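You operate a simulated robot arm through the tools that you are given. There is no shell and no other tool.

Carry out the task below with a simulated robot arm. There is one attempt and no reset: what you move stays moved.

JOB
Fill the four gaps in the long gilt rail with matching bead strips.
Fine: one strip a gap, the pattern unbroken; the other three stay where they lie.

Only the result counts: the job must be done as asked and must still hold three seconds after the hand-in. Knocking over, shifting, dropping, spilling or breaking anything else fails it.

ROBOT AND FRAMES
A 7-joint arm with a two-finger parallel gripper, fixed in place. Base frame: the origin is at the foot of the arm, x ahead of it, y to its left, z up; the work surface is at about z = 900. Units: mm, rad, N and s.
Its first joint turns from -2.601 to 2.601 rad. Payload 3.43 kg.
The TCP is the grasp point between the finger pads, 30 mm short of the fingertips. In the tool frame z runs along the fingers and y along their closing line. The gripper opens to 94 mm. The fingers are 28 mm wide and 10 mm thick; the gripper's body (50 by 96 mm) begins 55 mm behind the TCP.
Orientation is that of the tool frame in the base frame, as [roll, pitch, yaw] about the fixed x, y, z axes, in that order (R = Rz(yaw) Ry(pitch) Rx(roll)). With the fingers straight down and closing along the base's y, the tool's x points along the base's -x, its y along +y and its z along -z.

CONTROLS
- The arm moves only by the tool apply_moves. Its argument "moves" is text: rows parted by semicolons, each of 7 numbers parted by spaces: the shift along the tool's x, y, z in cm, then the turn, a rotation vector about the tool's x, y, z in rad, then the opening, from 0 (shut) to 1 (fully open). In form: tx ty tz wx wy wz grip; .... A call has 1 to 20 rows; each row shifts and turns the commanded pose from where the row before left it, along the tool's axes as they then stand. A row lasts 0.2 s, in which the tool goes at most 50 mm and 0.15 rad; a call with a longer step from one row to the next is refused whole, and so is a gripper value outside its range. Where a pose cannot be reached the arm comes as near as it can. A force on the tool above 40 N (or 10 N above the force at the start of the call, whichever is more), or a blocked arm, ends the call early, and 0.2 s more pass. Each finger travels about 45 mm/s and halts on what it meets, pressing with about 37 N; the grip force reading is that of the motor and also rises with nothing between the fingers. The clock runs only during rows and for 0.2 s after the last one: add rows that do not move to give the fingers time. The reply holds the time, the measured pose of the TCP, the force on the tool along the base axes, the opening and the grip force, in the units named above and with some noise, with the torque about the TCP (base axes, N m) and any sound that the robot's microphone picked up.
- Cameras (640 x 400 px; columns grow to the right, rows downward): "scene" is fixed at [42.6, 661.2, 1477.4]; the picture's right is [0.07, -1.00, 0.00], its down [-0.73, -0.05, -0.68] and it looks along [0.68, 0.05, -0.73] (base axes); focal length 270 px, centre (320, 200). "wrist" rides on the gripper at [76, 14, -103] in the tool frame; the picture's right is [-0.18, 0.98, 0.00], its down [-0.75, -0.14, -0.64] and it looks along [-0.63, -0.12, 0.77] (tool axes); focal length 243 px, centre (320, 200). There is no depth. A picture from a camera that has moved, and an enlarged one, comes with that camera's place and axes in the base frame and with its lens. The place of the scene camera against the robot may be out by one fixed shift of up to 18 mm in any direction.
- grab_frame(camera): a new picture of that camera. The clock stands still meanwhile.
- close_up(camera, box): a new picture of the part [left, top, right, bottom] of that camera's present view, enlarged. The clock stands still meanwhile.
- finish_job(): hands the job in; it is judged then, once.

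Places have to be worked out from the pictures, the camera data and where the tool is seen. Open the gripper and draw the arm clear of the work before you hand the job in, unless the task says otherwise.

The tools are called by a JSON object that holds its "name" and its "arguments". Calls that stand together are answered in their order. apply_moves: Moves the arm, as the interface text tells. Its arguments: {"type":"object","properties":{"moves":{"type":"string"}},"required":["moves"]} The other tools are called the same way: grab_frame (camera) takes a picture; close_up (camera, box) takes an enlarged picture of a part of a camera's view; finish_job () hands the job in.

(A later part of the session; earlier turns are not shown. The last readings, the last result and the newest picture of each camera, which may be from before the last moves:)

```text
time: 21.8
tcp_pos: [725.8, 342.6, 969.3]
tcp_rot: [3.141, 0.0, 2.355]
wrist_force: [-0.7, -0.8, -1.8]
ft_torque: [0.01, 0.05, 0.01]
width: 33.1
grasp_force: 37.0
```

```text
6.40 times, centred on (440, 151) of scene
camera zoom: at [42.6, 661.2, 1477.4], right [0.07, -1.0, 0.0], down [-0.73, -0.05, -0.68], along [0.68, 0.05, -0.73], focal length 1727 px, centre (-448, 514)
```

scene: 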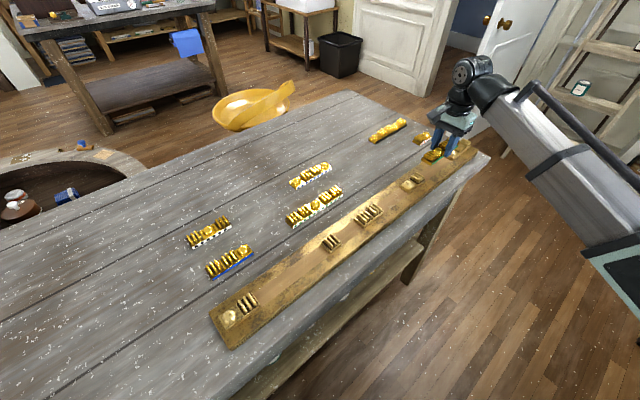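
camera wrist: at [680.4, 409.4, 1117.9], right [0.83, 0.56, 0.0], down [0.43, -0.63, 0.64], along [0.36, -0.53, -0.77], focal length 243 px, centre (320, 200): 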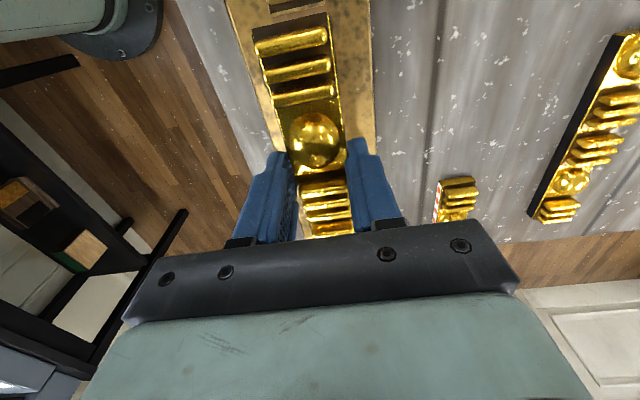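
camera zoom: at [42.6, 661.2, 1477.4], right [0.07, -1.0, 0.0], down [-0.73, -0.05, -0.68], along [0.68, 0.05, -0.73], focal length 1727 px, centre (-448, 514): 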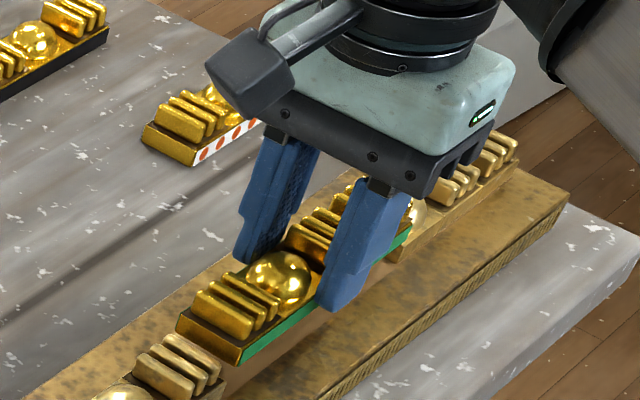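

The edges are parallel, with clearance of about 3.5 mm on the left and 1.3 mm on the right. I shift back 1 mm and lower 12 mm into the gap, watching forces.

{"name": "apply_moves", "arguments": {"moves": "0.1 -0.04 0.4 0 0 0 0; 0 0 0.4 0 0 0 0; 0 0 0.4 0 0 0 0; 0 0 0 0 0 0 0; 0 0 0 0 0 0 0"}}

{"name": "close_up", "arguments": {"camera": "wrist", "box": [224, 0, 416, 120]}}

{"name": "close_up", "arguments": {"camera": "scene", "box": [390, 130, 470, 180]}}

```text
time: 23.0
tcp_pos: [725.3, 342.0, 957.9]
tcp_rot: [-3.141, 0.001, 2.354]
wrist_force: [-0.7, 0.5, -1.1]
ft_torque: [0.02, 0.06, 0.01]
width: 33.1
grasp_force: 37.2
```

```text
3.33 times, centred on (320, 60) of wrist
camera zoom: at [681.8, 407.8, 1062.6], right [0.83, 0.56, 0.0], down [0.43, -0.63, 0.64], along [0.36, -0.53, -0.77], focal length 809 px, centre (320, 667)
```

zoom: 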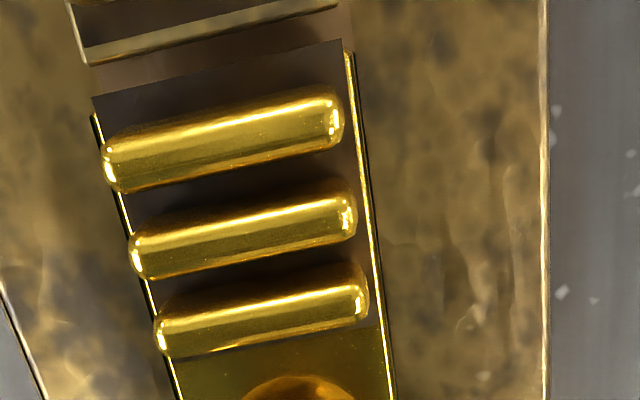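

```text
8.00 times, centred on (430, 155) of scene
camera zoom: at [42.6, 661.2, 1477.4], right [0.07, -1.0, 0.0], down [-0.73, -0.05, -0.68], along [0.68, 0.05, -0.73], focal length 2159 px, centre (-560, 560)
```

zoom: 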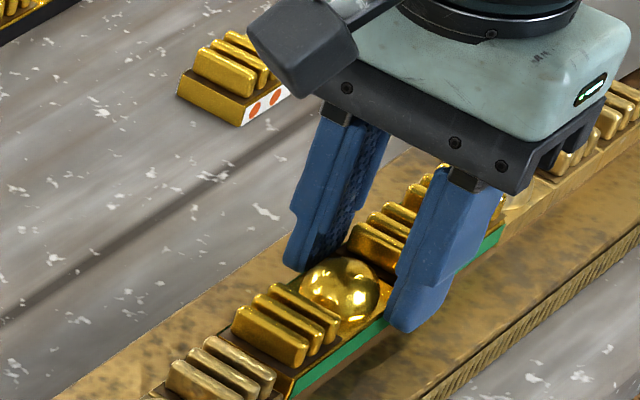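

The strip is already down between the plates with no contact force, and its bottom is at about 926. I shift another 0.7 mm back toward centre and ease down the last few millimetres until contact.

{"name": "apply_moves", "arguments": {"moves": "0.07 0 0.1 0 0 0 0; 0 0 0.1 0 0 0 0; 0 0 0.1 0 0 0 0; 0 0 0.05 0 0 0 0; 0 0 0 0 0 0 0; 0 0 0 0 0 0 0"}}

{"name": "close_up", "arguments": {"camera": "wrist", "box": [224, 0, 416, 120]}}

```text
time: 24.4
tcp_pos: [725.5, 344.1, 955.7]
tcp_rot: [-3.14, -0.001, 2.354]
wrist_force: [-0.9, -0.8, -1.6]
ft_torque: [0.02, -0.03, 0.0]
width: 33.6
grasp_force: 37.3
```

```text
3.33 times, centred on (320, 60) of wrist
camera zoom: at [682.2, 408.9, 1059.7], right [0.83, 0.56, 0.0], down [0.43, -0.63, 0.64], along [0.36, -0.53, -0.77], focal length 809 px, centre (320, 667)
```

zoom: 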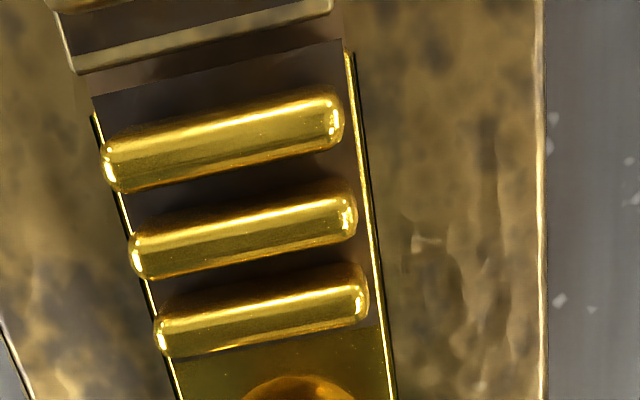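

There is no contact yet and the bottom is at about 923. The strip has drifted 0.9 mm sideways, so I correct that and ease down a little further.

{"name": "apply_moves", "arguments": {"moves": "0.03 -0.07 0.05 0 0 0 0; 0 0 0.05 0 0 0 0; 0 0 0.05 0 0 0 0; 0 0 0.05 0 0 0 0; 0 0 0 0 0 0 0; 0 0 0 0 0 0 0"}}

{"name": "close_up", "arguments": {"camera": "wrist", "box": [224, 0, 416, 120]}}

{"name": "close_up", "arguments": {"camera": "scene", "box": [390, 130, 470, 180]}}

```text
time: 25.8
tcp_pos: [724.9, 344.3, 954.5]
tcp_rot: [3.141, 0.0, 2.354]
wrist_force: [-0.4, 1.1, -1.0]
ft_torque: [0.03, -0.01, -0.04]
width: 33.3
grasp_force: 36.6
```

```text
3.33 times, centred on (320, 60) of wrist
camera zoom: at [681.1, 408.6, 1058.1], right [0.83, 0.56, 0.0], down [0.43, -0.63, 0.64], along [0.36, -0.53, -0.77], focal length 809 px, centre (320, 667)
```

zoom: 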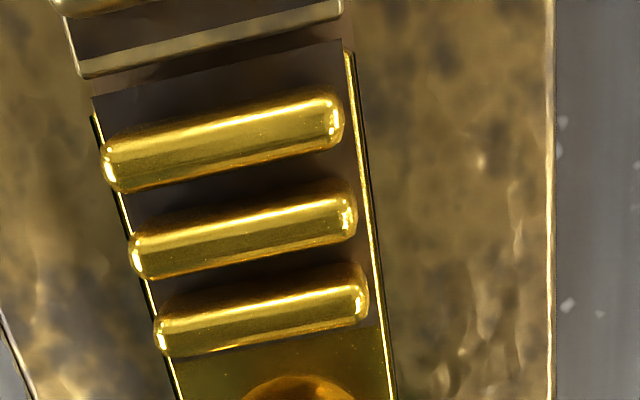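

```text
8.00 times, centred on (430, 155) of scene
camera zoom: at [42.6, 661.2, 1477.4], right [0.07, -1.0, 0.0], down [-0.73, -0.05, -0.68], along [0.68, 0.05, -0.73], focal length 2159 px, centre (-560, 560)
```

zoom: 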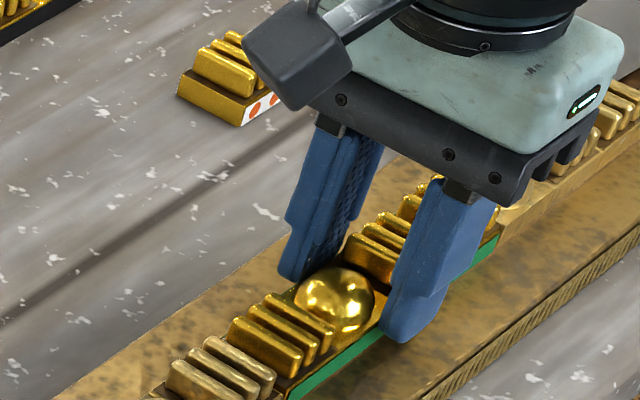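

Clearance is now about 2.5 mm on the left and the sideways alignment is good, but there is still no contact. I keep easing down in half-millimetre steps; the force limit will stop the motion.

{"name": "apply_moves", "arguments": {"moves": "0 0 0.05 0 0 0 0; 0 0 0.05 0 0 0 0; 0 0 0.05 0 0 0 0; 0 0 0.05 0 0 0 0; 0 0 0 0 0 0 0"}}

{"name": "close_up", "arguments": {"camera": "wrist", "box": [224, 0, 416, 120]}}

```text
time: 27.0
tcp_pos: [725.0, 342.6, 953.9]
tcp_rot: [3.14, 0.001, 2.354]
wrist_force: [4.7, 5.5, 30.5]
ft_torque: [0.11, -0.11, 0.03]
width: 33.0
grasp_force: 36.6
```

```text
3.33 times, centred on (320, 60) of wrist
camera zoom: at [680.6, 408.0, 1057.0], right [0.83, 0.56, 0.0], down [0.43, -0.63, 0.64], along [0.36, -0.53, -0.77], focal length 809 px, centre (320, 667)
```

zoom: 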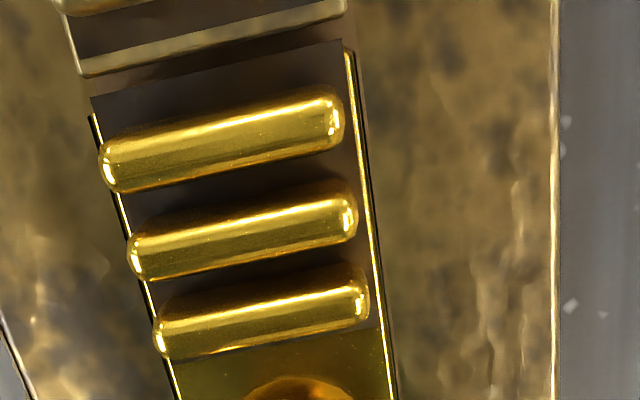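

Contact at 30 N shows the strip is seated on the rail, about 19 mm above table level. I relax the press by about 0.8 mm and open the fingers to about 50 mm.

{"name": "apply_moves", "arguments": {"moves": "0 0 -0.08 0 0 0 0; 0 0 0 0 0 0 0; 0 0 0 0 0 0 0.53; 0 0 0 0 0 0 0.53; 0 0 0 0 0 0 0.53"}}

{"name": "close_up", "arguments": {"camera": "wrist", "box": [224, 0, 416, 120]}}

{"name": "close_up", "arguments": {"camera": "scene", "box": [390, 130, 470, 180]}}

```text
time: 28.2
tcp_pos: [724.2, 341.8, 953.1]
tcp_rot: [-3.14, -0.002, 2.354]
wrist_force: [-0.4, -1.5, -0.3]
ft_torque: [-0.02, -0.01, -0.02]
width: 49.7
grasp_force: 0.1
```

```text
3.33 times, centred on (320, 60) of wrist
camera zoom: at [680.7, 407.7, 1056.4], right [0.83, 0.56, 0.0], down [0.43, -0.63, 0.64], along [0.36, -0.53, -0.77], focal length 809 px, centre (320, 667)
```

zoom: 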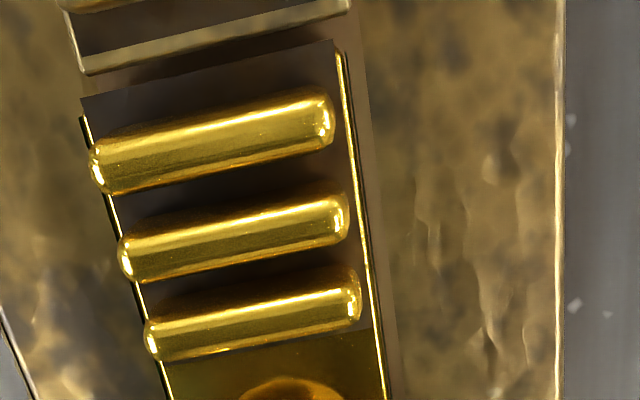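

```text
8.00 times, centred on (430, 155) of scene
camera zoom: at [42.6, 661.2, 1477.4], right [0.07, -1.0, 0.0], down [-0.73, -0.05, -0.68], along [0.68, 0.05, -0.73], focal length 2159 px, centre (-560, 560)
```

zoom: 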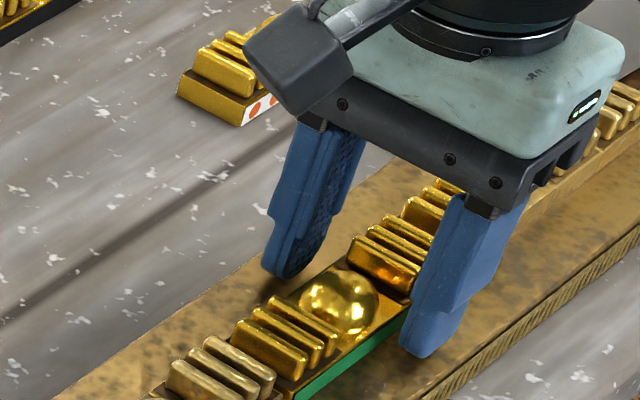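

Since release the strip looks shifted sideways by about 1–2 mm. I rise straight up and measure how it sits against the neighbouring segments.

{"name": "apply_moves", "arguments": {"moves": "0 0 -2 0 0 0 0.53; 0 0 -3 0 0 0 0.53; 0 0 -2 0 0 0 0.53; 0 0 0 0 0 0 0.53; 0 0 0 0 0 0 0.53"}}

{"name": "grab_frame", "arguments": {"camera": "wrist"}}

{"name": "close_up", "arguments": {"camera": "wrist", "box": [240, 0, 368, 80]}}

{"name": "close_up", "arguments": {"camera": "wrist", "box": [272, 120, 400, 200]}}

{"name": "close_up", "arguments": {"camera": "scene", "box": [390, 130, 486, 190]}}

```text
time: 29.4
tcp_pos: [725.1, 341.7, 1022.8]
tcp_rot: [3.141, -0.002, 2.353]
wrist_force: [0.1, 0.1, -0.4]
ft_torque: [0.0, -0.03, -0.03]
width: 49.9
grasp_force: 0.0
```

```text
taken
camera wrist: at [681.1, 407.3, 1126.7], right [0.83, 0.56, 0.0], down [0.43, -0.63, 0.64], along [0.36, -0.53, -0.77], focal length 243 px, centre (320, 200)
```

wrist: 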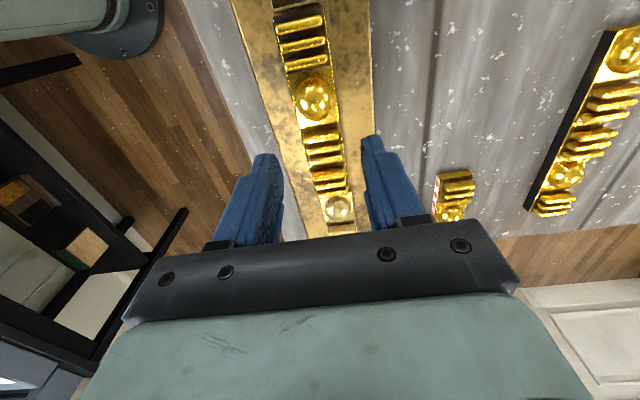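

```text
5.00 times, centred on (304, 40) of wrist
camera zoom: at [681.1, 407.3, 1126.7], right [0.83, 0.56, 0.0], down [0.43, -0.63, 0.64], along [0.36, -0.53, -0.77], focal length 1213 px, centre (400, 1000)
```

zoom: 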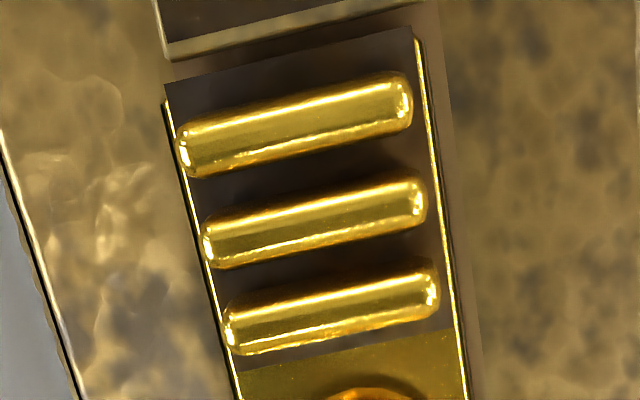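

```text
5.00 times, centred on (336, 160) of wrist
camera zoom: at [681.1, 407.3, 1126.7], right [0.83, 0.56, 0.0], down [0.43, -0.63, 0.64], along [0.36, -0.53, -0.77], focal length 1213 px, centre (240, 400)
```

zoom: 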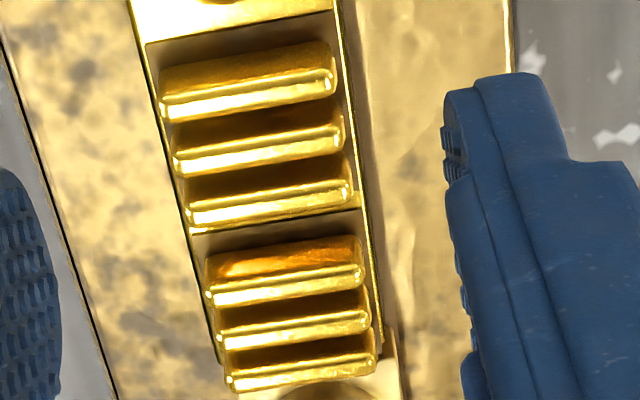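

```text
6.67 times, centred on (438, 160) of scene
camera zoom: at [42.6, 661.2, 1477.4], right [0.07, -1.0, 0.0], down [-0.73, -0.05, -0.68], along [0.68, 0.05, -0.73], focal length 1799 px, centre (-467, 467)
```

zoom: 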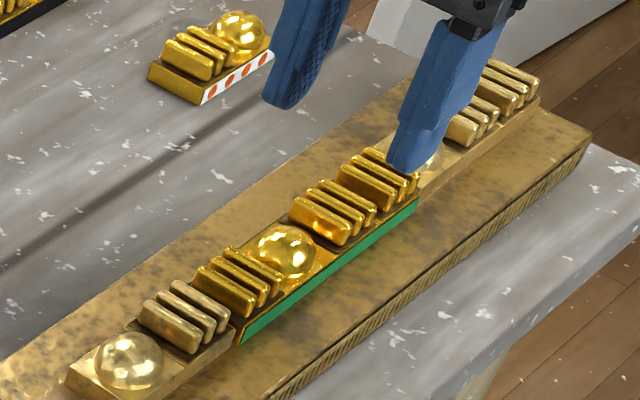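

The green strip sits in the gap between both neighbours with its pattern continuing (…B R | R B R R | B R R), about 1.2 mm off-centre sideways. Next I survey the other gaps from a height, starting with gap 3.

{"name": "apply_moves", "arguments": {"moves": "4.08 0 -1.2 0 0 0 0.64; 4.08 0 -1.2 0 0 0 0.64; 4.08 0 -1.2 0 0 0 0.64; 4.08 0 -1.2 0 0 0 0.64; 4.08 0 -1.2 0 0 0 0.64; 0 0 0 0 0 0 0.64; 0 0 0 0 0 0 0.64"}}

{"name": "grab_frame", "arguments": {"camera": "wrist"}}

{"name": "close_up", "arguments": {"camera": "wrist", "box": [256, 0, 352, 60]}}

{"name": "close_up", "arguments": {"camera": "wrist", "box": [264, 80, 392, 160]}}

```text
time: 31.0
tcp_pos: [579.6, 488.8, 1081.6]
tcp_rot: [3.141, 0.0, 2.354]
wrist_force: [0.7, 0.2, 0.1]
ft_torque: [0.03, 0.0, 0.01]
width: 60.2
grasp_force: 0.0
```

```text
taken
camera wrist: at [535.8, 553.8, 1186.2], right [0.83, 0.56, 0.0], down [0.43, -0.63, 0.64], along [0.36, -0.53, -0.77], focal length 243 px, centre (320, 200)
```

wrist: 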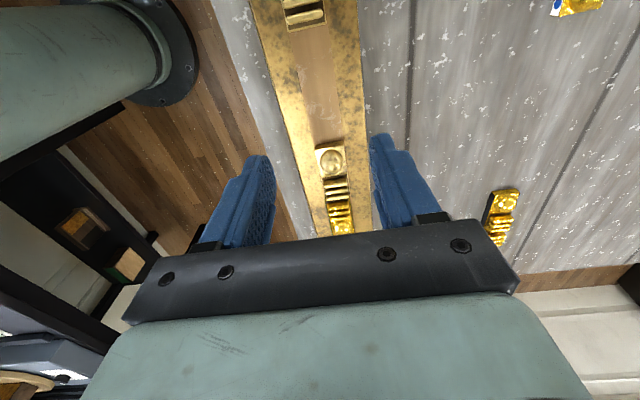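

```text
6.67 times, centred on (304, 30) of wrist
camera zoom: at [535.8, 553.8, 1186.2], right [0.83, 0.56, 0.0], down [0.43, -0.63, 0.64], along [0.36, -0.53, -0.77], focal length 1618 px, centre (427, 1333)
```

zoom: 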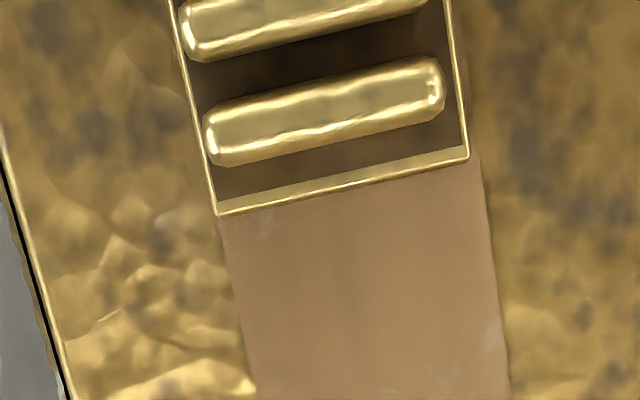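

```text
5.00 times, centred on (328, 120) of wrist
camera zoom: at [535.8, 553.8, 1186.2], right [0.83, 0.56, 0.0], down [0.43, -0.63, 0.64], along [0.36, -0.53, -0.77], focal length 1213 px, centre (280, 600)
```

zoom: 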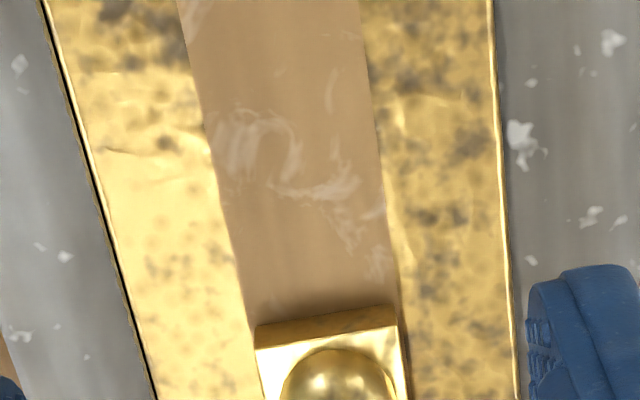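

Gap 3 runs from U ≈ 5.5 to 121.0, which is 115.5 mm, a 3-unit gap with the same ~4.5 mm clearance. Next comes the red-dotted two-unit strip (R B) for gap 2, so I move above it.

{"name": "apply_moves", "arguments": {"moves": "-4.1 1.59 0.75 0 0 0 0.64; -4.1 1.59 0.75 0 0 0 0.64; -4.1 1.59 0.75 0 0 0 0.64; -4.1 1.59 0.75 0 0 0 0.64; -4.1 1.59 0.75 0 0 0 0.64; -4.1 1.59 0.75 0 0 0 0.64; -4.1 1.59 0.75 0 0 0 0.64; -4.1 1.6 0.75 0 0 0 0.64; 0 0 0 0 0 0 0.64; 0 0 0 0 0 0 0.64"}}

{"name": "grab_frame", "arguments": {"camera": "wrist"}}

{"name": "close_up", "arguments": {"camera": "wrist", "box": [240, 40, 400, 140]}}

```text
time: 33.2
tcp_pos: [905.2, 344.7, 1021.5]
tcp_rot: [-3.142, 0.0, 2.354]
wrist_force: [0.1, 0.1, 0.0]
ft_torque: [0.04, 0.0, -0.02]
width: 60.1
grasp_force: 0.0
```

```text
taken
camera wrist: at [860.6, 410.2, 1125.4], right [0.83, 0.56, 0.0], down [0.43, -0.63, 0.64], along [0.36, -0.53, -0.77], focal length 243 px, centre (320, 200)
```

wrist: 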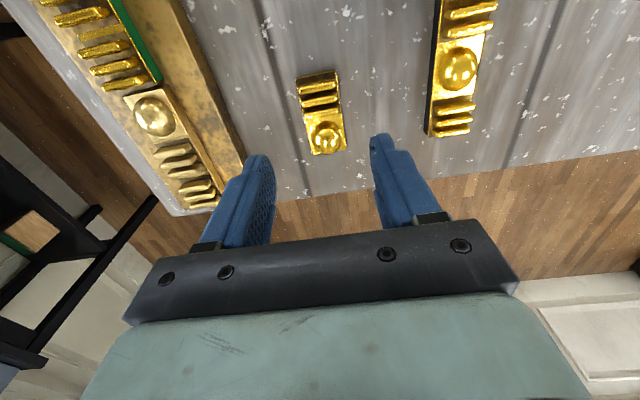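

```text
4.00 times, centred on (320, 90) of wrist
camera zoom: at [860.6, 410.2, 1125.4], right [0.83, 0.56, 0.0], down [0.43, -0.63, 0.64], along [0.36, -0.53, -0.77], focal length 970 px, centre (320, 640)
```

zoom: 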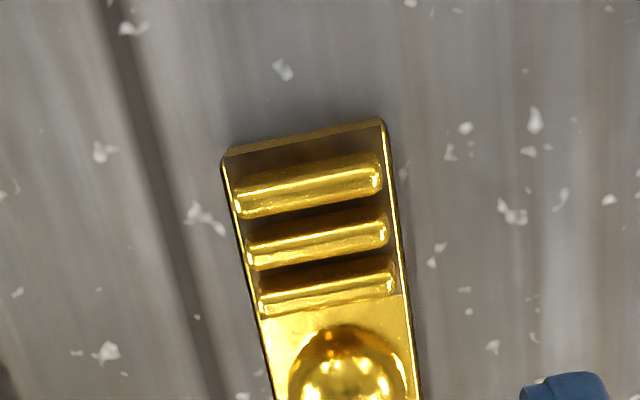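

The red strip is aligned with the tool, about 8 mm further along and 2 mm across. I correct for that and descend with the fingers open around it.

{"name": "apply_moves", "arguments": {"moves": "-0.79 0.23 2 0 0 0 0.64; 0 0 3 0 0 0 0.64; 0 0 2 0 0 0 0.64; 0 0 1.2 0 0 0 0.64; 0 0 0 0 0 0 0.64; 0 0 0 0 0 0 0.64"}}

{"name": "grab_frame", "arguments": {"camera": "wrist"}}

{"name": "close_up", "arguments": {"camera": "wrist", "box": [216, 60, 456, 210]}}

```text
time: 34.6
tcp_pos: [909.5, 341.2, 937.6]
tcp_rot: [-3.141, 0.001, 2.354]
wrist_force: [0.0, -0.3, 0.2]
ft_torque: [-0.01, -0.03, 0.02]
width: 60.3
grasp_force: 0.1
```

```text
taken
camera wrist: at [866.3, 406.0, 1043.5], right [0.83, 0.56, 0.0], down [0.43, -0.63, 0.64], along [0.36, -0.53, -0.77], focal length 243 px, centre (320, 200)
```

wrist: 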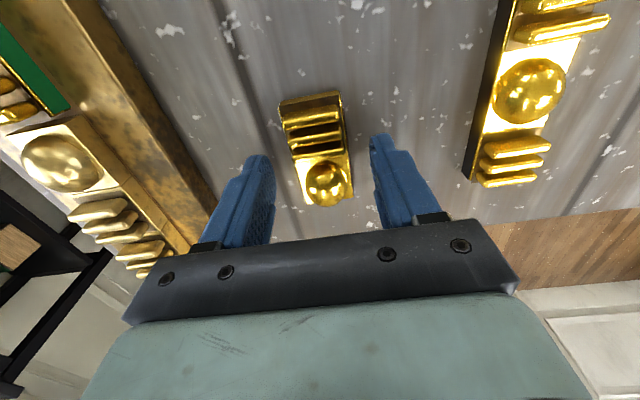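

```text
2.67 times, centred on (336, 135) of wrist
camera zoom: at [866.3, 406.0, 1043.5], right [0.83, 0.56, 0.0], down [0.43, -0.63, 0.64], along [0.36, -0.53, -0.77], focal length 647 px, centre (277, 373)
```

zoom: 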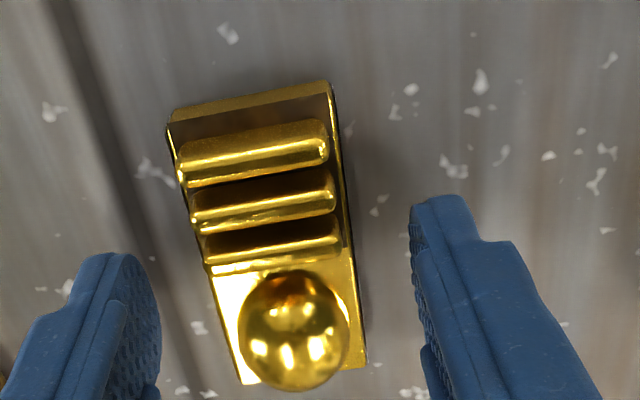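

I need the strip's right end more exactly, so I enlarge that region from here before the final few millimetres down.

{"name": "close_up", "arguments": {"camera": "wrist", "box": [270, 80, 366, 140]}}

{"name": "close_up", "arguments": {"camera": "wrist", "box": [280, 160, 376, 220]}}

{"name": "close_up", "arguments": {"camera": "scene", "box": [400, 120, 448, 150]}}

```text
6.67 times, centred on (318, 110) of wrist
camera zoom: at [866.3, 406.0, 1043.5], right [0.83, 0.56, 0.0], down [0.43, -0.63, 0.64], along [0.36, -0.53, -0.77], focal length 1618 px, centre (333, 800)
```

zoom: 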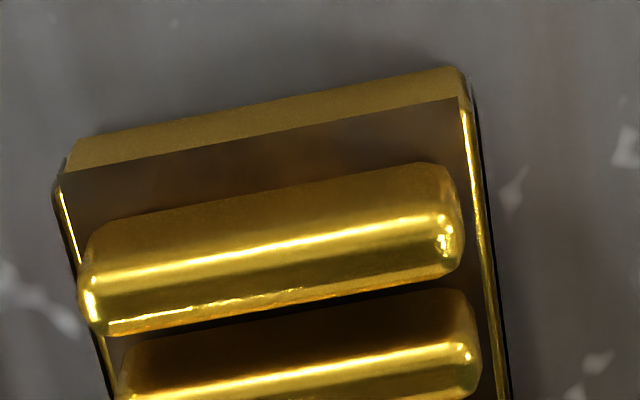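

```text
6.67 times, centred on (328, 190) of wrist
camera zoom: at [866.3, 406.0, 1043.5], right [0.83, 0.56, 0.0], down [0.43, -0.63, 0.64], along [0.36, -0.53, -0.77], focal length 1618 px, centre (267, 267)
```

zoom: 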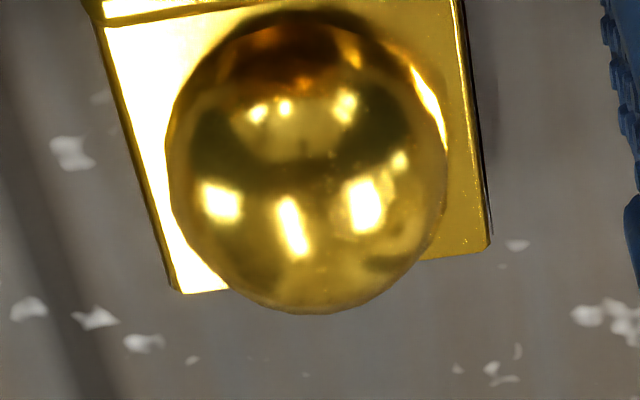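

```text
13.33 times, centred on (424, 135) of scene
camera zoom: at [42.6, 661.2, 1477.4], right [0.07, -1.0, 0.0], down [-0.73, -0.05, -0.68], along [0.68, 0.05, -0.73], focal length 3599 px, centre (-1067, 1067)
```

zoom: 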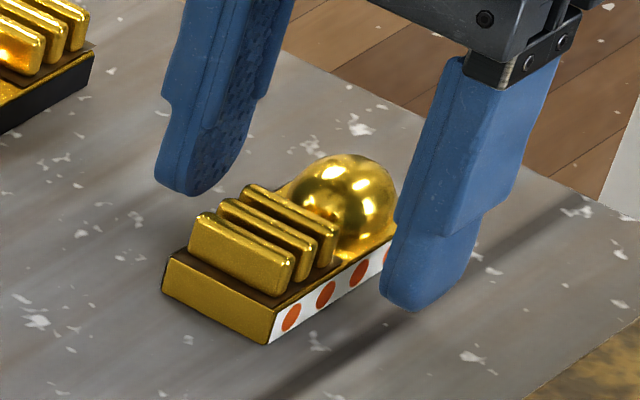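

The strip is about 72 mm long and centred on the fingers within 1–2 mm. I go down the last 5.5 mm and close.

{"name": "apply_moves", "arguments": {"moves": "0 0.17 0.3 0 0 0 0.64; 0 0 0.25 0 0 0 0.64; 0 0 0 0 0 0 0.64; 0 0 0 0 0 0 0; 0 0 0 0 0 0 0; 0 0 0 0 0 0 0; 0 0 0 0 0 0 0"}}

{"name": "grab_frame", "arguments": {"camera": "wrist"}}

{"name": "close_up", "arguments": {"camera": "wrist", "box": [232, 60, 424, 180]}}

```text
time: 36.2
tcp_pos: [912.2, 340.9, 934.2]
tcp_rot: [3.142, -0.001, 2.355]
wrist_force: [0.5, 0.3, -0.3]
ft_torque: [-0.01, 0.02, -0.02]
width: 32.6
grasp_force: 37.2
```

```text
taken
camera wrist: at [867.4, 406.6, 1038.5], right [0.83, 0.56, 0.0], down [0.43, -0.63, 0.64], along [0.36, -0.53, -0.77], focal length 243 px, centre (320, 200)
```

wrist: 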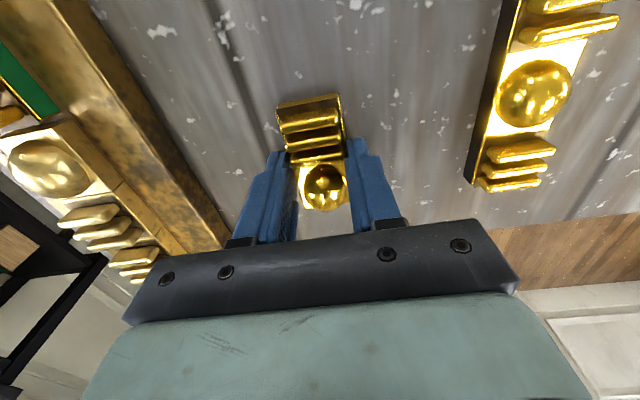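

```text
3.33 times, centred on (328, 120) of wrist
camera zoom: at [867.4, 406.6, 1038.5], right [0.83, 0.56, 0.0], down [0.43, -0.63, 0.64], along [0.36, -0.53, -0.77], focal length 809 px, centre (293, 467)
```

zoom: 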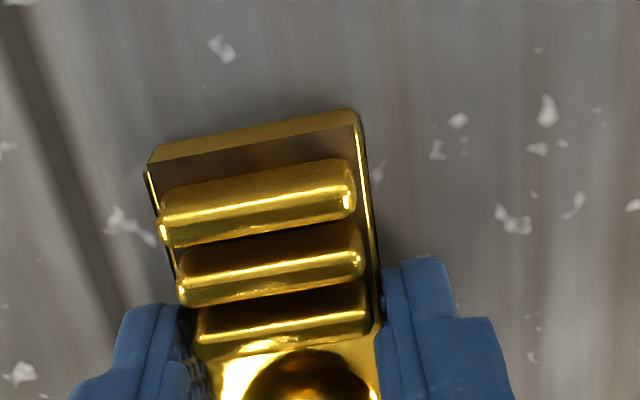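

Gripped at 32.6 mm; the left end is 35.7 mm ahead of the TCP. I lift and carry it toward gap 2, first stopping 65 mm to the side so I can measure that gap unobstructed.

{"name": "apply_moves", "arguments": {"moves": "0 0 -2 0 0 0 0; 0 0 -3 0 0 0 0; 0 0 -3 0 0 0 0; 4.41 -0.6 -0.6 0 0 0 0; 4.41 -0.6 -0.6 0 0 0 0; 4.41 -0.6 -0.6 0 0 0 0; 4.41 -0.6 -0.6 0 0 0 0; 4.41 -0.6 -0.6 0 0 0 0; 4.41 -0.6 -0.6 0 0 0 0; 4.41 -0.6 -0.6 0 0 0 0; 4.41 -0.6 -0.6 0 0 0 0; 4.41 -0.6 -0.6 0 0 0 0; 4.41 -0.6 -0.6 0 0 0 0; 4.41 -0.57 -0.6 0 0 0 0; 0 0 0 0 0 0 0; 0 0 0 0 0 0 0"}}

{"name": "grab_frame", "arguments": {"camera": "wrist"}}

{"name": "close_up", "arguments": {"camera": "wrist", "box": [184, 0, 312, 80]}}

{"name": "close_up", "arguments": {"camera": "wrist", "box": [200, 60, 328, 140]}}

```text
time: 39.6
tcp_pos: [520.9, 639.9, 1084.1]
tcp_rot: [-3.141, 0.001, 2.354]
wrist_force: [-1.1, -0.3, -0.6]
ft_torque: [0.01, 0.02, 0.02]
width: 33.0
grasp_force: 36.9
```

```text
taken
camera wrist: at [477.6, 705.0, 1187.3], right [0.83, 0.56, 0.0], down [0.43, -0.63, 0.64], along [0.36, -0.53, -0.77], focal length 243 px, centre (320, 200)
```

wrist: 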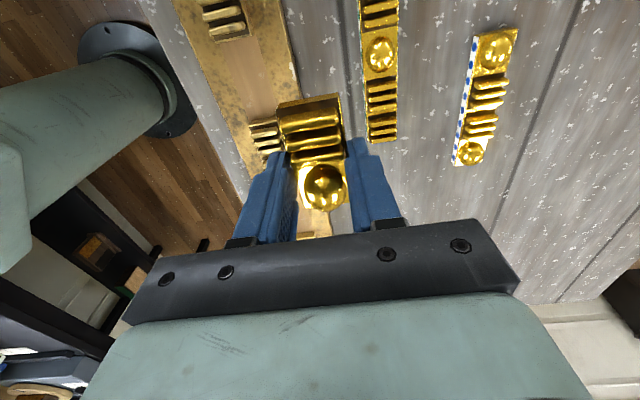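

```text
5.00 times, centred on (248, 40) of wrist
camera zoom: at [477.6, 705.0, 1187.3], right [0.83, 0.56, 0.0], down [0.43, -0.63, 0.64], along [0.36, -0.53, -0.77], focal length 1213 px, centre (680, 1000)
```

zoom: 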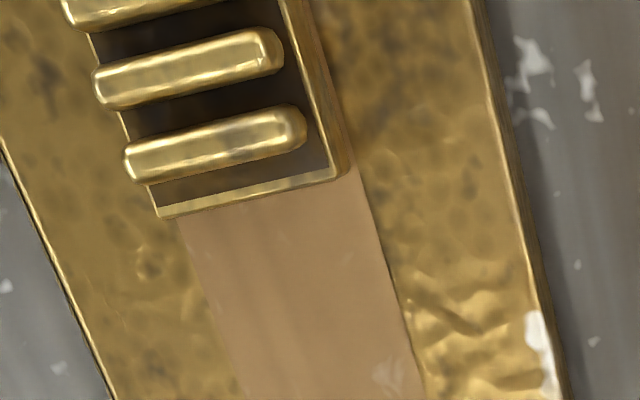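

```text
5.00 times, centred on (264, 100) of wrist
camera zoom: at [477.6, 705.0, 1187.3], right [0.83, 0.56, 0.0], down [0.43, -0.63, 0.64], along [0.36, -0.53, -0.77], focal length 1213 px, centre (600, 700)
```

zoom: 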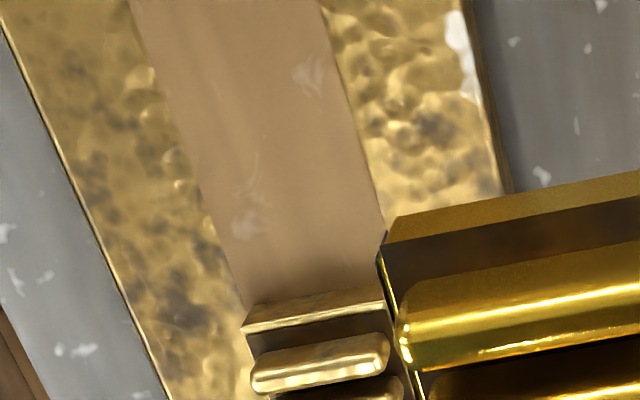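

Gap 2 runs from U ≈ −146.3 to −69.1, a length of 77.2 mm. I now move the red strip over its centre at U ≈ −107.7, N ≈ 756 and come down to a hover.

{"name": "apply_moves", "arguments": {"moves": "1.18 -3.28 0 0 0 0 0; 1.18 -3.27 0 0 0 0 0; 0 0 4 0 0 0 0; 0 0 4 0 0 0 0; 0 0 1.5 0 0 0 0; 0 0 0 0 0 0 0; 0 0 0 0 0 0 0"}}

{"name": "grab_frame", "arguments": {"camera": "wrist"}}

{"name": "close_up", "arguments": {"camera": "wrist", "box": [232, 40, 424, 160]}}

{"name": "close_up", "arguments": {"camera": "scene", "box": [310, 200, 406, 260]}}

```text
time: 41.2
tcp_pos: [457.8, 609.8, 987.2]
tcp_rot: [-3.141, 0.0, 2.356]
wrist_force: [0.1, 0.7, -0.8]
ft_torque: [-0.01, -0.01, 0.02]
width: 32.9
grasp_force: 37.2
```

```text
taken
camera wrist: at [413.9, 675.2, 1091.5], right [0.83, 0.56, 0.0], down [0.43, -0.63, 0.64], along [0.36, -0.53, -0.77], focal length 243 px, centre (320, 200)
```

wrist: 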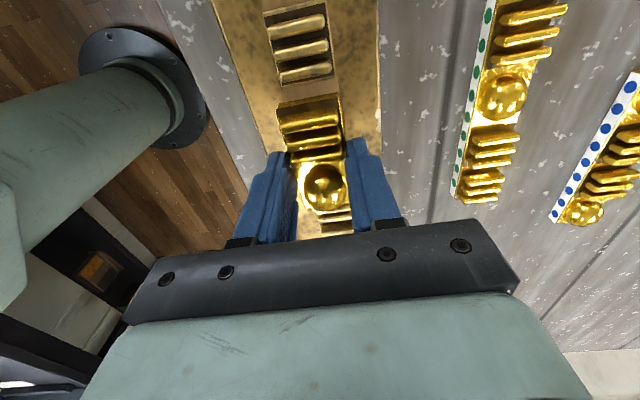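

```text
3.33 times, centred on (328, 100) of wrist
camera zoom: at [413.9, 675.2, 1091.5], right [0.83, 0.56, 0.0], down [0.43, -0.63, 0.64], along [0.36, -0.53, -0.77], focal length 809 px, centre (293, 533)
```

zoom: 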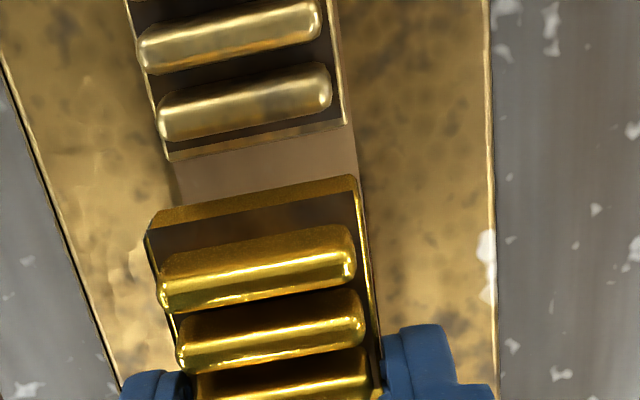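

```text
6.67 times, centred on (358, 230) of scene
camera zoom: at [42.6, 661.2, 1477.4], right [0.07, -1.0, 0.0], down [-0.73, -0.05, -0.68], along [0.68, 0.05, -0.73], focal length 1799 px, centre (67, 0)
```

zoom: 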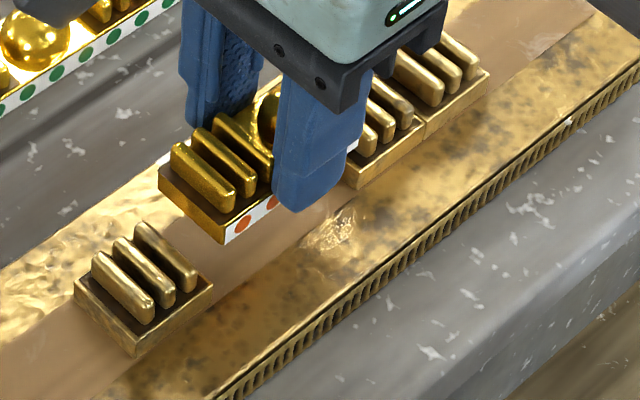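

The strip hovers with about 3 mm clearance on the left and sits about 1 mm low in N. I apply small corrections and lower 28 mm to just above the rail.

{"name": "apply_moves", "arguments": {"moves": "0.04 0.07 1 0 0 0 0; 0 0 1 0 0 0 0; 0 0 0.8 0 0 0 0; 0 0 0 0 0 0 0; 0 0 0 0 0 0 0"}}

{"name": "close_up", "arguments": {"camera": "wrist", "box": [232, 40, 424, 160]}}

{"name": "close_up", "arguments": {"camera": "scene", "box": [310, 200, 406, 260]}}

```text
time: 42.4
tcp_pos: [459.0, 610.3, 959.1]
tcp_rot: [-3.141, 0.0, 2.356]
wrist_force: [-0.9, 0.6, 0.0]
ft_torque: [-0.03, -0.02, 0.04]
width: 32.9
grasp_force: 37.2
```

```text
3.33 times, centred on (328, 100) of wrist
camera zoom: at [414.9, 676.1, 1062.8], right [0.83, 0.56, 0.0], down [0.43, -0.63, 0.64], along [0.36, -0.53, -0.77], focal length 809 px, centre (293, 533)
```

zoom: 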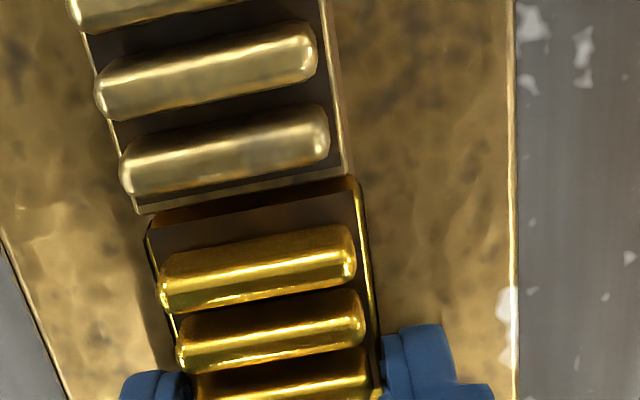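

```text
6.67 times, centred on (358, 230) of scene
camera zoom: at [42.6, 661.2, 1477.4], right [0.07, -1.0, 0.0], down [-0.73, -0.05, -0.68], along [0.68, 0.05, -0.73], focal length 1799 px, centre (67, 0)
```

zoom: 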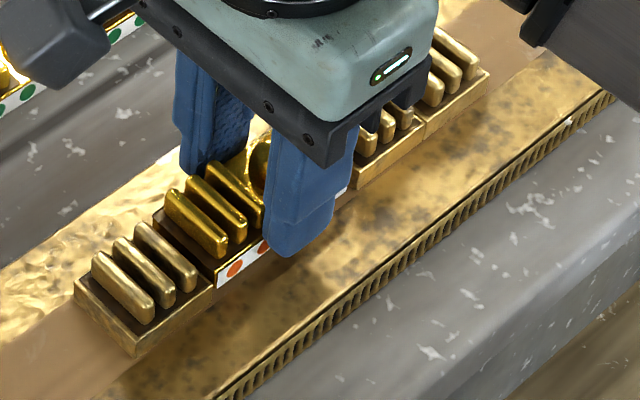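

The strip is inside the gap with its bottom at about 925.5. Left clearance is about 3 mm and it sits about 0.7 mm high in N. I trim that and ease down until contact.

{"name": "apply_moves", "arguments": {"moves": "0.05 -0.07 0.15 0 0 0 0; 0 0 0.1 0 0 0 0; 0 0 0.05 0 0 0 0; 0 0 0.05 0 0 0 0; 0 0 0.05 0 0 0 0; 0 0 0 0 0 0 0"}}

{"name": "close_up", "arguments": {"camera": "wrist", "box": [232, 40, 424, 160]}}

```text
time: 43.8
tcp_pos: [459.1, 608.1, 955.4]
tcp_rot: [-3.141, 0.0, 2.354]
wrist_force: [0.3, -0.1, -0.8]
ft_torque: [-0.01, -0.03, 0.0]
width: 32.9
grasp_force: 36.4
```

```text
3.33 times, centred on (328, 100) of wrist
camera zoom: at [414.7, 675.3, 1058.7], right [0.83, 0.56, 0.0], down [0.43, -0.63, 0.64], along [0.36, -0.53, -0.77], focal length 809 px, centre (293, 533)
```

zoom: 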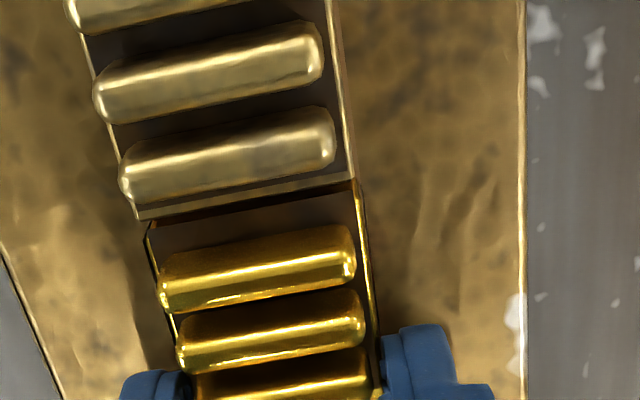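

Aligned within about 0.2 mm sideways. Contact should be within a millimetre, so I trim slightly and step down in 0.3–0.5 mm increments.

{"name": "apply_moves", "arguments": {"moves": "0.04 0 0.03 0 0 0 0; 0 0 0.04 0 0 0 0; 0 0 0.04 0 0 0 0; 0 0 0 0 0 0 0"}}

{"name": "close_up", "arguments": {"camera": "wrist", "box": [232, 40, 424, 160]}}

```text
time: 44.8
tcp_pos: [457.4, 610.7, 955.2]
tcp_rot: [3.14, 0.0, 2.355]
wrist_force: [6.4, -1.7, 24.2]
ft_torque: [-0.06, -0.1, 0.01]
width: 32.5
grasp_force: 37.6
```

```text
3.33 times, centred on (328, 100) of wrist
camera zoom: at [414.2, 675.3, 1058.3], right [0.83, 0.56, 0.0], down [0.43, -0.63, 0.64], along [0.36, -0.53, -0.77], focal length 809 px, centre (293, 533)
```

zoom: 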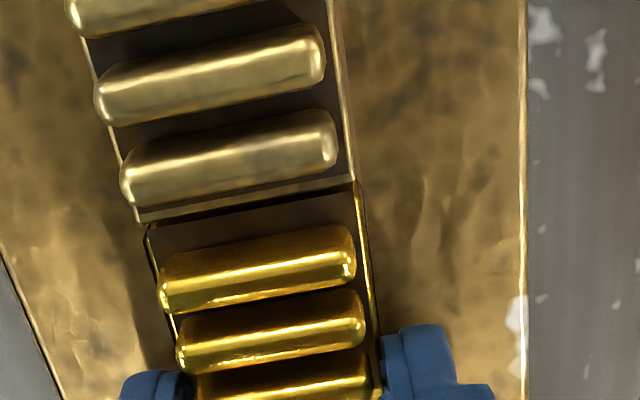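

The red strip is seated at 24 N. I relax the press and read the force before opening.

{"name": "apply_moves", "arguments": {"moves": "0 0 -0.05 0 0 0 0; 0 0 -0.03 0 0 0 0; 0 0 0 0 0 0 0"}}

```text
time: 45.6
tcp_pos: [458.2, 609.9, 954.9]
tcp_rot: [3.141, 0.001, 2.357]
wrist_force: [4.2, 1.7, 12.7]
ft_torque: [0.0, -0.22, 0.0]
width: 32.7
grasp_force: 36.5
```

The press is down to 12.7 N. I relax a touch more and open gradually, so neither finger drags the strip.

{"name": "apply_moves", "arguments": {"moves": "0 0 -0.04 0 0 0 0; 0 0 0 0 0 0 0; 0 0 0 0 0 0 0.36; 0 0 0 0 0 0 0.37; 0 0 0 0 0 0 0.4; 0 0 0 0 0 0 0.5; 0 0 0 0 0 0 0.53; 0 0 0 0 0 0 0.53"}}

{"name": "close_up", "arguments": {"camera": "wrist", "box": [232, 40, 424, 160]}}

```text
time: 47.4
tcp_pos: [458.7, 609.1, 955.2]
tcp_rot: [3.141, 0.002, 2.355]
wrist_force: [-0.1, -0.5, -0.4]
ft_torque: [0.01, -0.02, 0.0]
width: 49.9
grasp_force: 0.1
```

```text
3.33 times, centred on (328, 100) of wrist
camera zoom: at [414.1, 675.2, 1058.8], right [0.83, 0.56, 0.0], down [0.43, -0.63, 0.64], along [0.36, -0.53, -0.77], focal length 809 px, centre (293, 533)
```

zoom: 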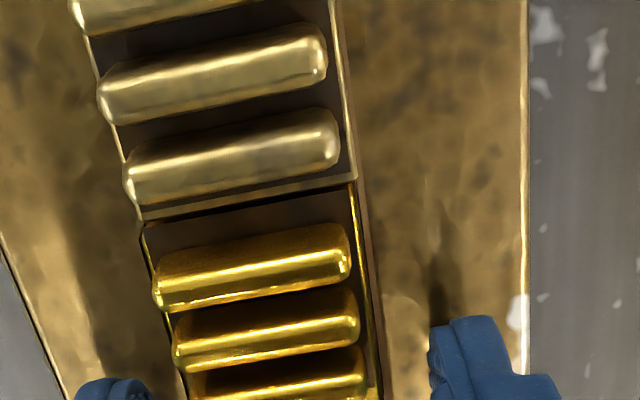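

Released with only about a 0.6 mm shift. I rise and check gap 2.

{"name": "apply_moves", "arguments": {"moves": "0 0 -2 0 0 0 0.53; 0 0 -3 0 0 0 0.53; 0 0 -3 0 0 0 0.53; 0 0 0 0 0 0 0.64; 0 0 0 0 0 0 0.64"}}

{"name": "grab_frame", "arguments": {"camera": "wrist"}}

{"name": "close_up", "arguments": {"camera": "wrist", "box": [240, 40, 400, 140]}}

{"name": "close_up", "arguments": {"camera": "scene", "box": [310, 190, 406, 250]}}

```text
time: 48.6
tcp_pos: [458.6, 609.5, 1035.4]
tcp_rot: [3.141, -0.001, 2.355]
wrist_force: [0.4, 0.5, -0.1]
ft_torque: [0.02, 0.03, -0.03]
width: 60.3
grasp_force: 0.0
```

```text
taken
camera wrist: at [413.9, 675.2, 1138.7], right [0.83, 0.56, 0.0], down [0.43, -0.63, 0.64], along [0.36, -0.53, -0.77], focal length 243 px, centre (320, 200)
```

wrist: 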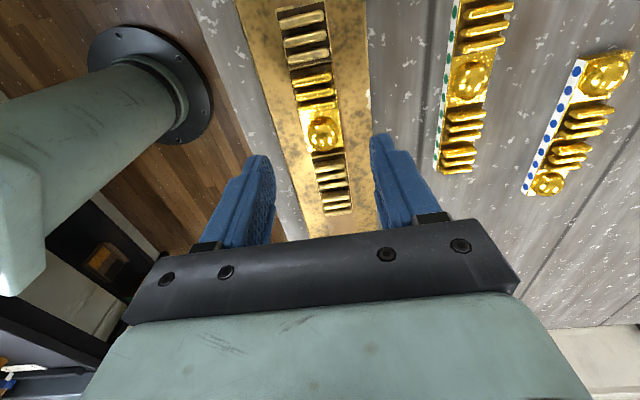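

```text
4.00 times, centred on (320, 90) of wrist
camera zoom: at [413.9, 675.2, 1138.7], right [0.83, 0.56, 0.0], down [0.43, -0.63, 0.64], along [0.36, -0.53, -0.77], focal length 970 px, centre (320, 640)
```

zoom: 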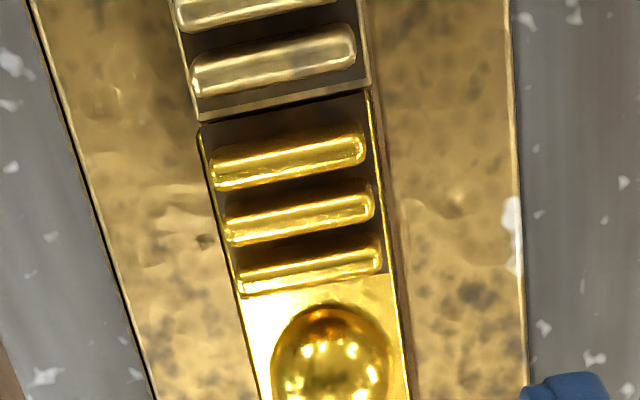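

```text
6.67 times, centred on (358, 220) of scene
camera zoom: at [42.6, 661.2, 1477.4], right [0.07, -1.0, 0.0], down [-0.73, -0.05, -0.68], along [0.68, 0.05, -0.73], focal length 1799 px, centre (67, 67)
```

zoom: 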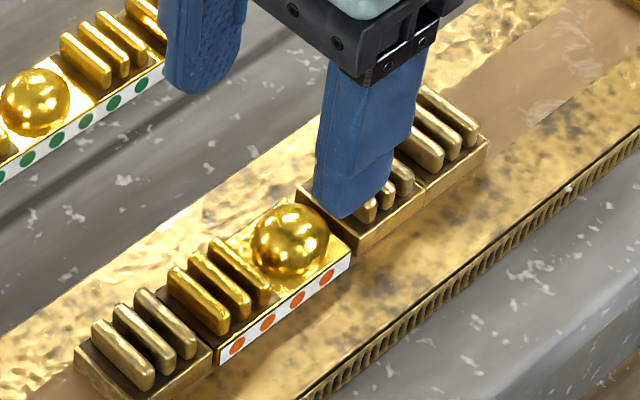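

Gap 2 is filled: R | R B | R R reads continuously. Now the blue strip (R R B, to be turned to B R R for gap 3), which I estimate at about (363, 899). I move above it.

{"name": "apply_moves", "arguments": {"moves": "3.87 1.95 0 0 0 0 0.64; 3.87 1.95 0 0 0 0 0.64; 3.87 1.95 0 0 0 0 0.64; 3.87 1.95 0 0 0 0 0.64; 3.87 1.95 0 0 0 0 0.64; 3.87 1.95 0 0 0 0 0.64; 3.86 1.97 0 0 0 0 0.64; 0 0 0 0 0 0 0.64; 0 0 0 0 0 0 0.64"}}

{"name": "grab_frame", "arguments": {"camera": "wrist"}}

{"name": "close_up", "arguments": {"camera": "wrist", "box": [240, 0, 400, 100]}}

{"name": "close_up", "arguments": {"camera": "wrist", "box": [240, 90, 400, 190]}}

```text
time: 50.6
tcp_pos: [363.5, 897.0, 1035.7]
tcp_rot: [3.141, 0.0, 2.356]
wrist_force: [-0.2, -0.4, -0.4]
ft_torque: [-0.04, -0.01, 0.0]
width: 60.3
grasp_force: 0.1
```

```text
taken
camera wrist: at [318.7, 963.0, 1139.8], right [0.83, 0.56, 0.0], down [0.43, -0.63, 0.64], along [0.36, -0.53, -0.77], focal length 243 px, centre (320, 200)
```

wrist: 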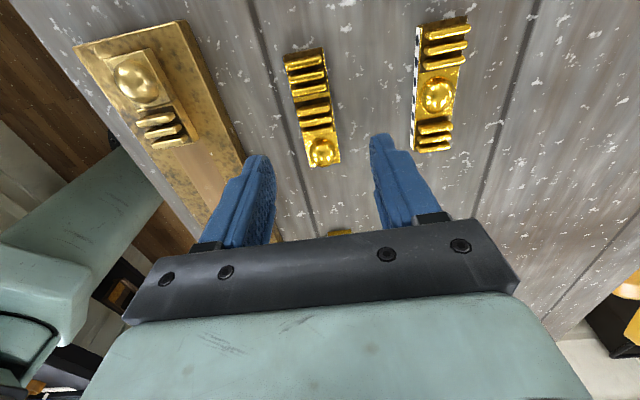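

```text
4.00 times, centred on (320, 50) of wrist
camera zoom: at [318.7, 963.0, 1139.8], right [0.83, 0.56, 0.0], down [0.43, -0.63, 0.64], along [0.36, -0.53, -0.77], focal length 970 px, centre (320, 800)
```

zoom: 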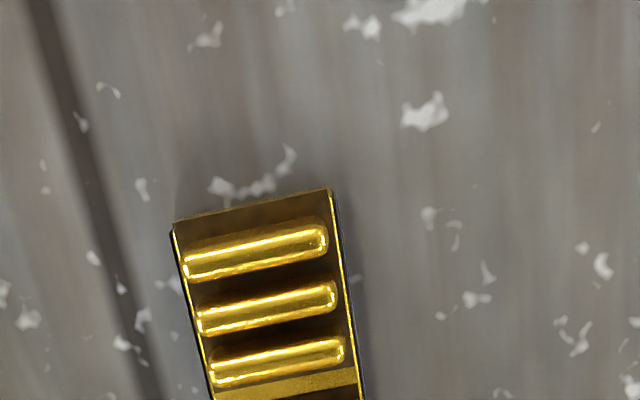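

```text
4.00 times, centred on (320, 140) of wrist
camera zoom: at [318.7, 963.0, 1139.8], right [0.83, 0.56, 0.0], down [0.43, -0.63, 0.64], along [0.36, -0.53, -0.77], focal length 970 px, centre (320, 440)
```

zoom: 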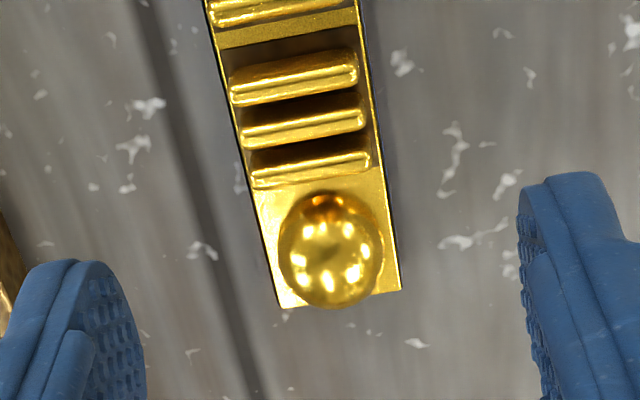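

The blue strip is aligned with the tool. Its centre is 10 mm further along and 6 mm across, and its length is about 108–109 mm. I correct and descend around it.

{"name": "apply_moves", "arguments": {"moves": "-1 -0.58 3 0 0 0 0.64; 0 0 3 0 0 0 0.64; 0 0 2.5 0 0 0 0.64; 0 0 1.1 0 0 0 0.64; 0 0 0 0 0 0 0.64; 0 0 0 0 0 0 0.64"}}

{"name": "grab_frame", "arguments": {"camera": "wrist"}}

{"name": "close_up", "arguments": {"camera": "wrist", "box": [232, 0, 424, 120]}}

```text
time: 52.0
tcp_pos: [364.4, 886.9, 939.3]
tcp_rot: [-3.14, 0.0, 2.356]
wrist_force: [-0.8, 0.2, 0.2]
ft_torque: [0.01, 0.0, -0.01]
width: 60.2
grasp_force: 0.1
```

```text
taken
camera wrist: at [321.7, 952.3, 1043.5], right [0.83, 0.56, 0.0], down [0.43, -0.63, 0.64], along [0.36, -0.53, -0.77], focal length 243 px, centre (320, 200)
```

wrist: 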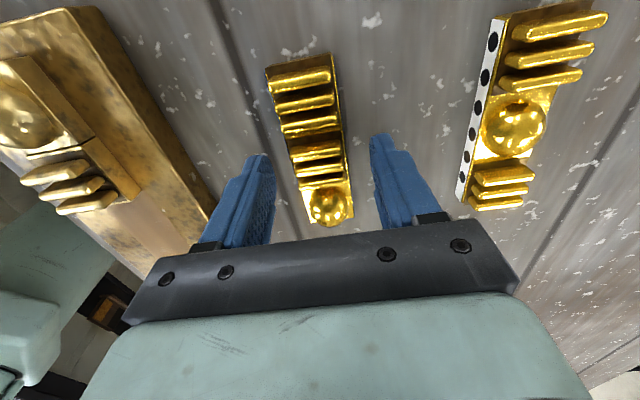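

```text
3.33 times, centred on (328, 60) of wrist
camera zoom: at [321.7, 952.3, 1043.5], right [0.83, 0.56, 0.0], down [0.43, -0.63, 0.64], along [0.36, -0.53, -0.77], focal length 809 px, centre (293, 667)
```

zoom: 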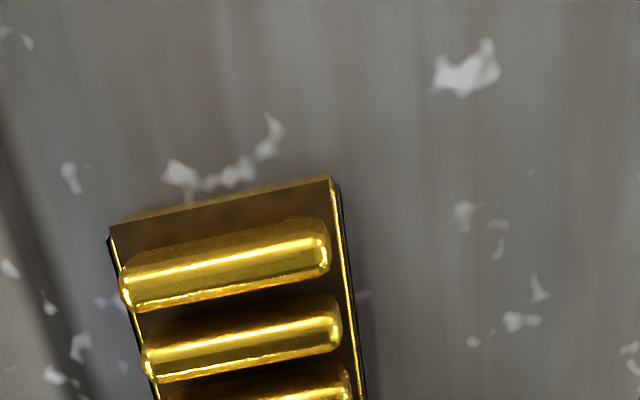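

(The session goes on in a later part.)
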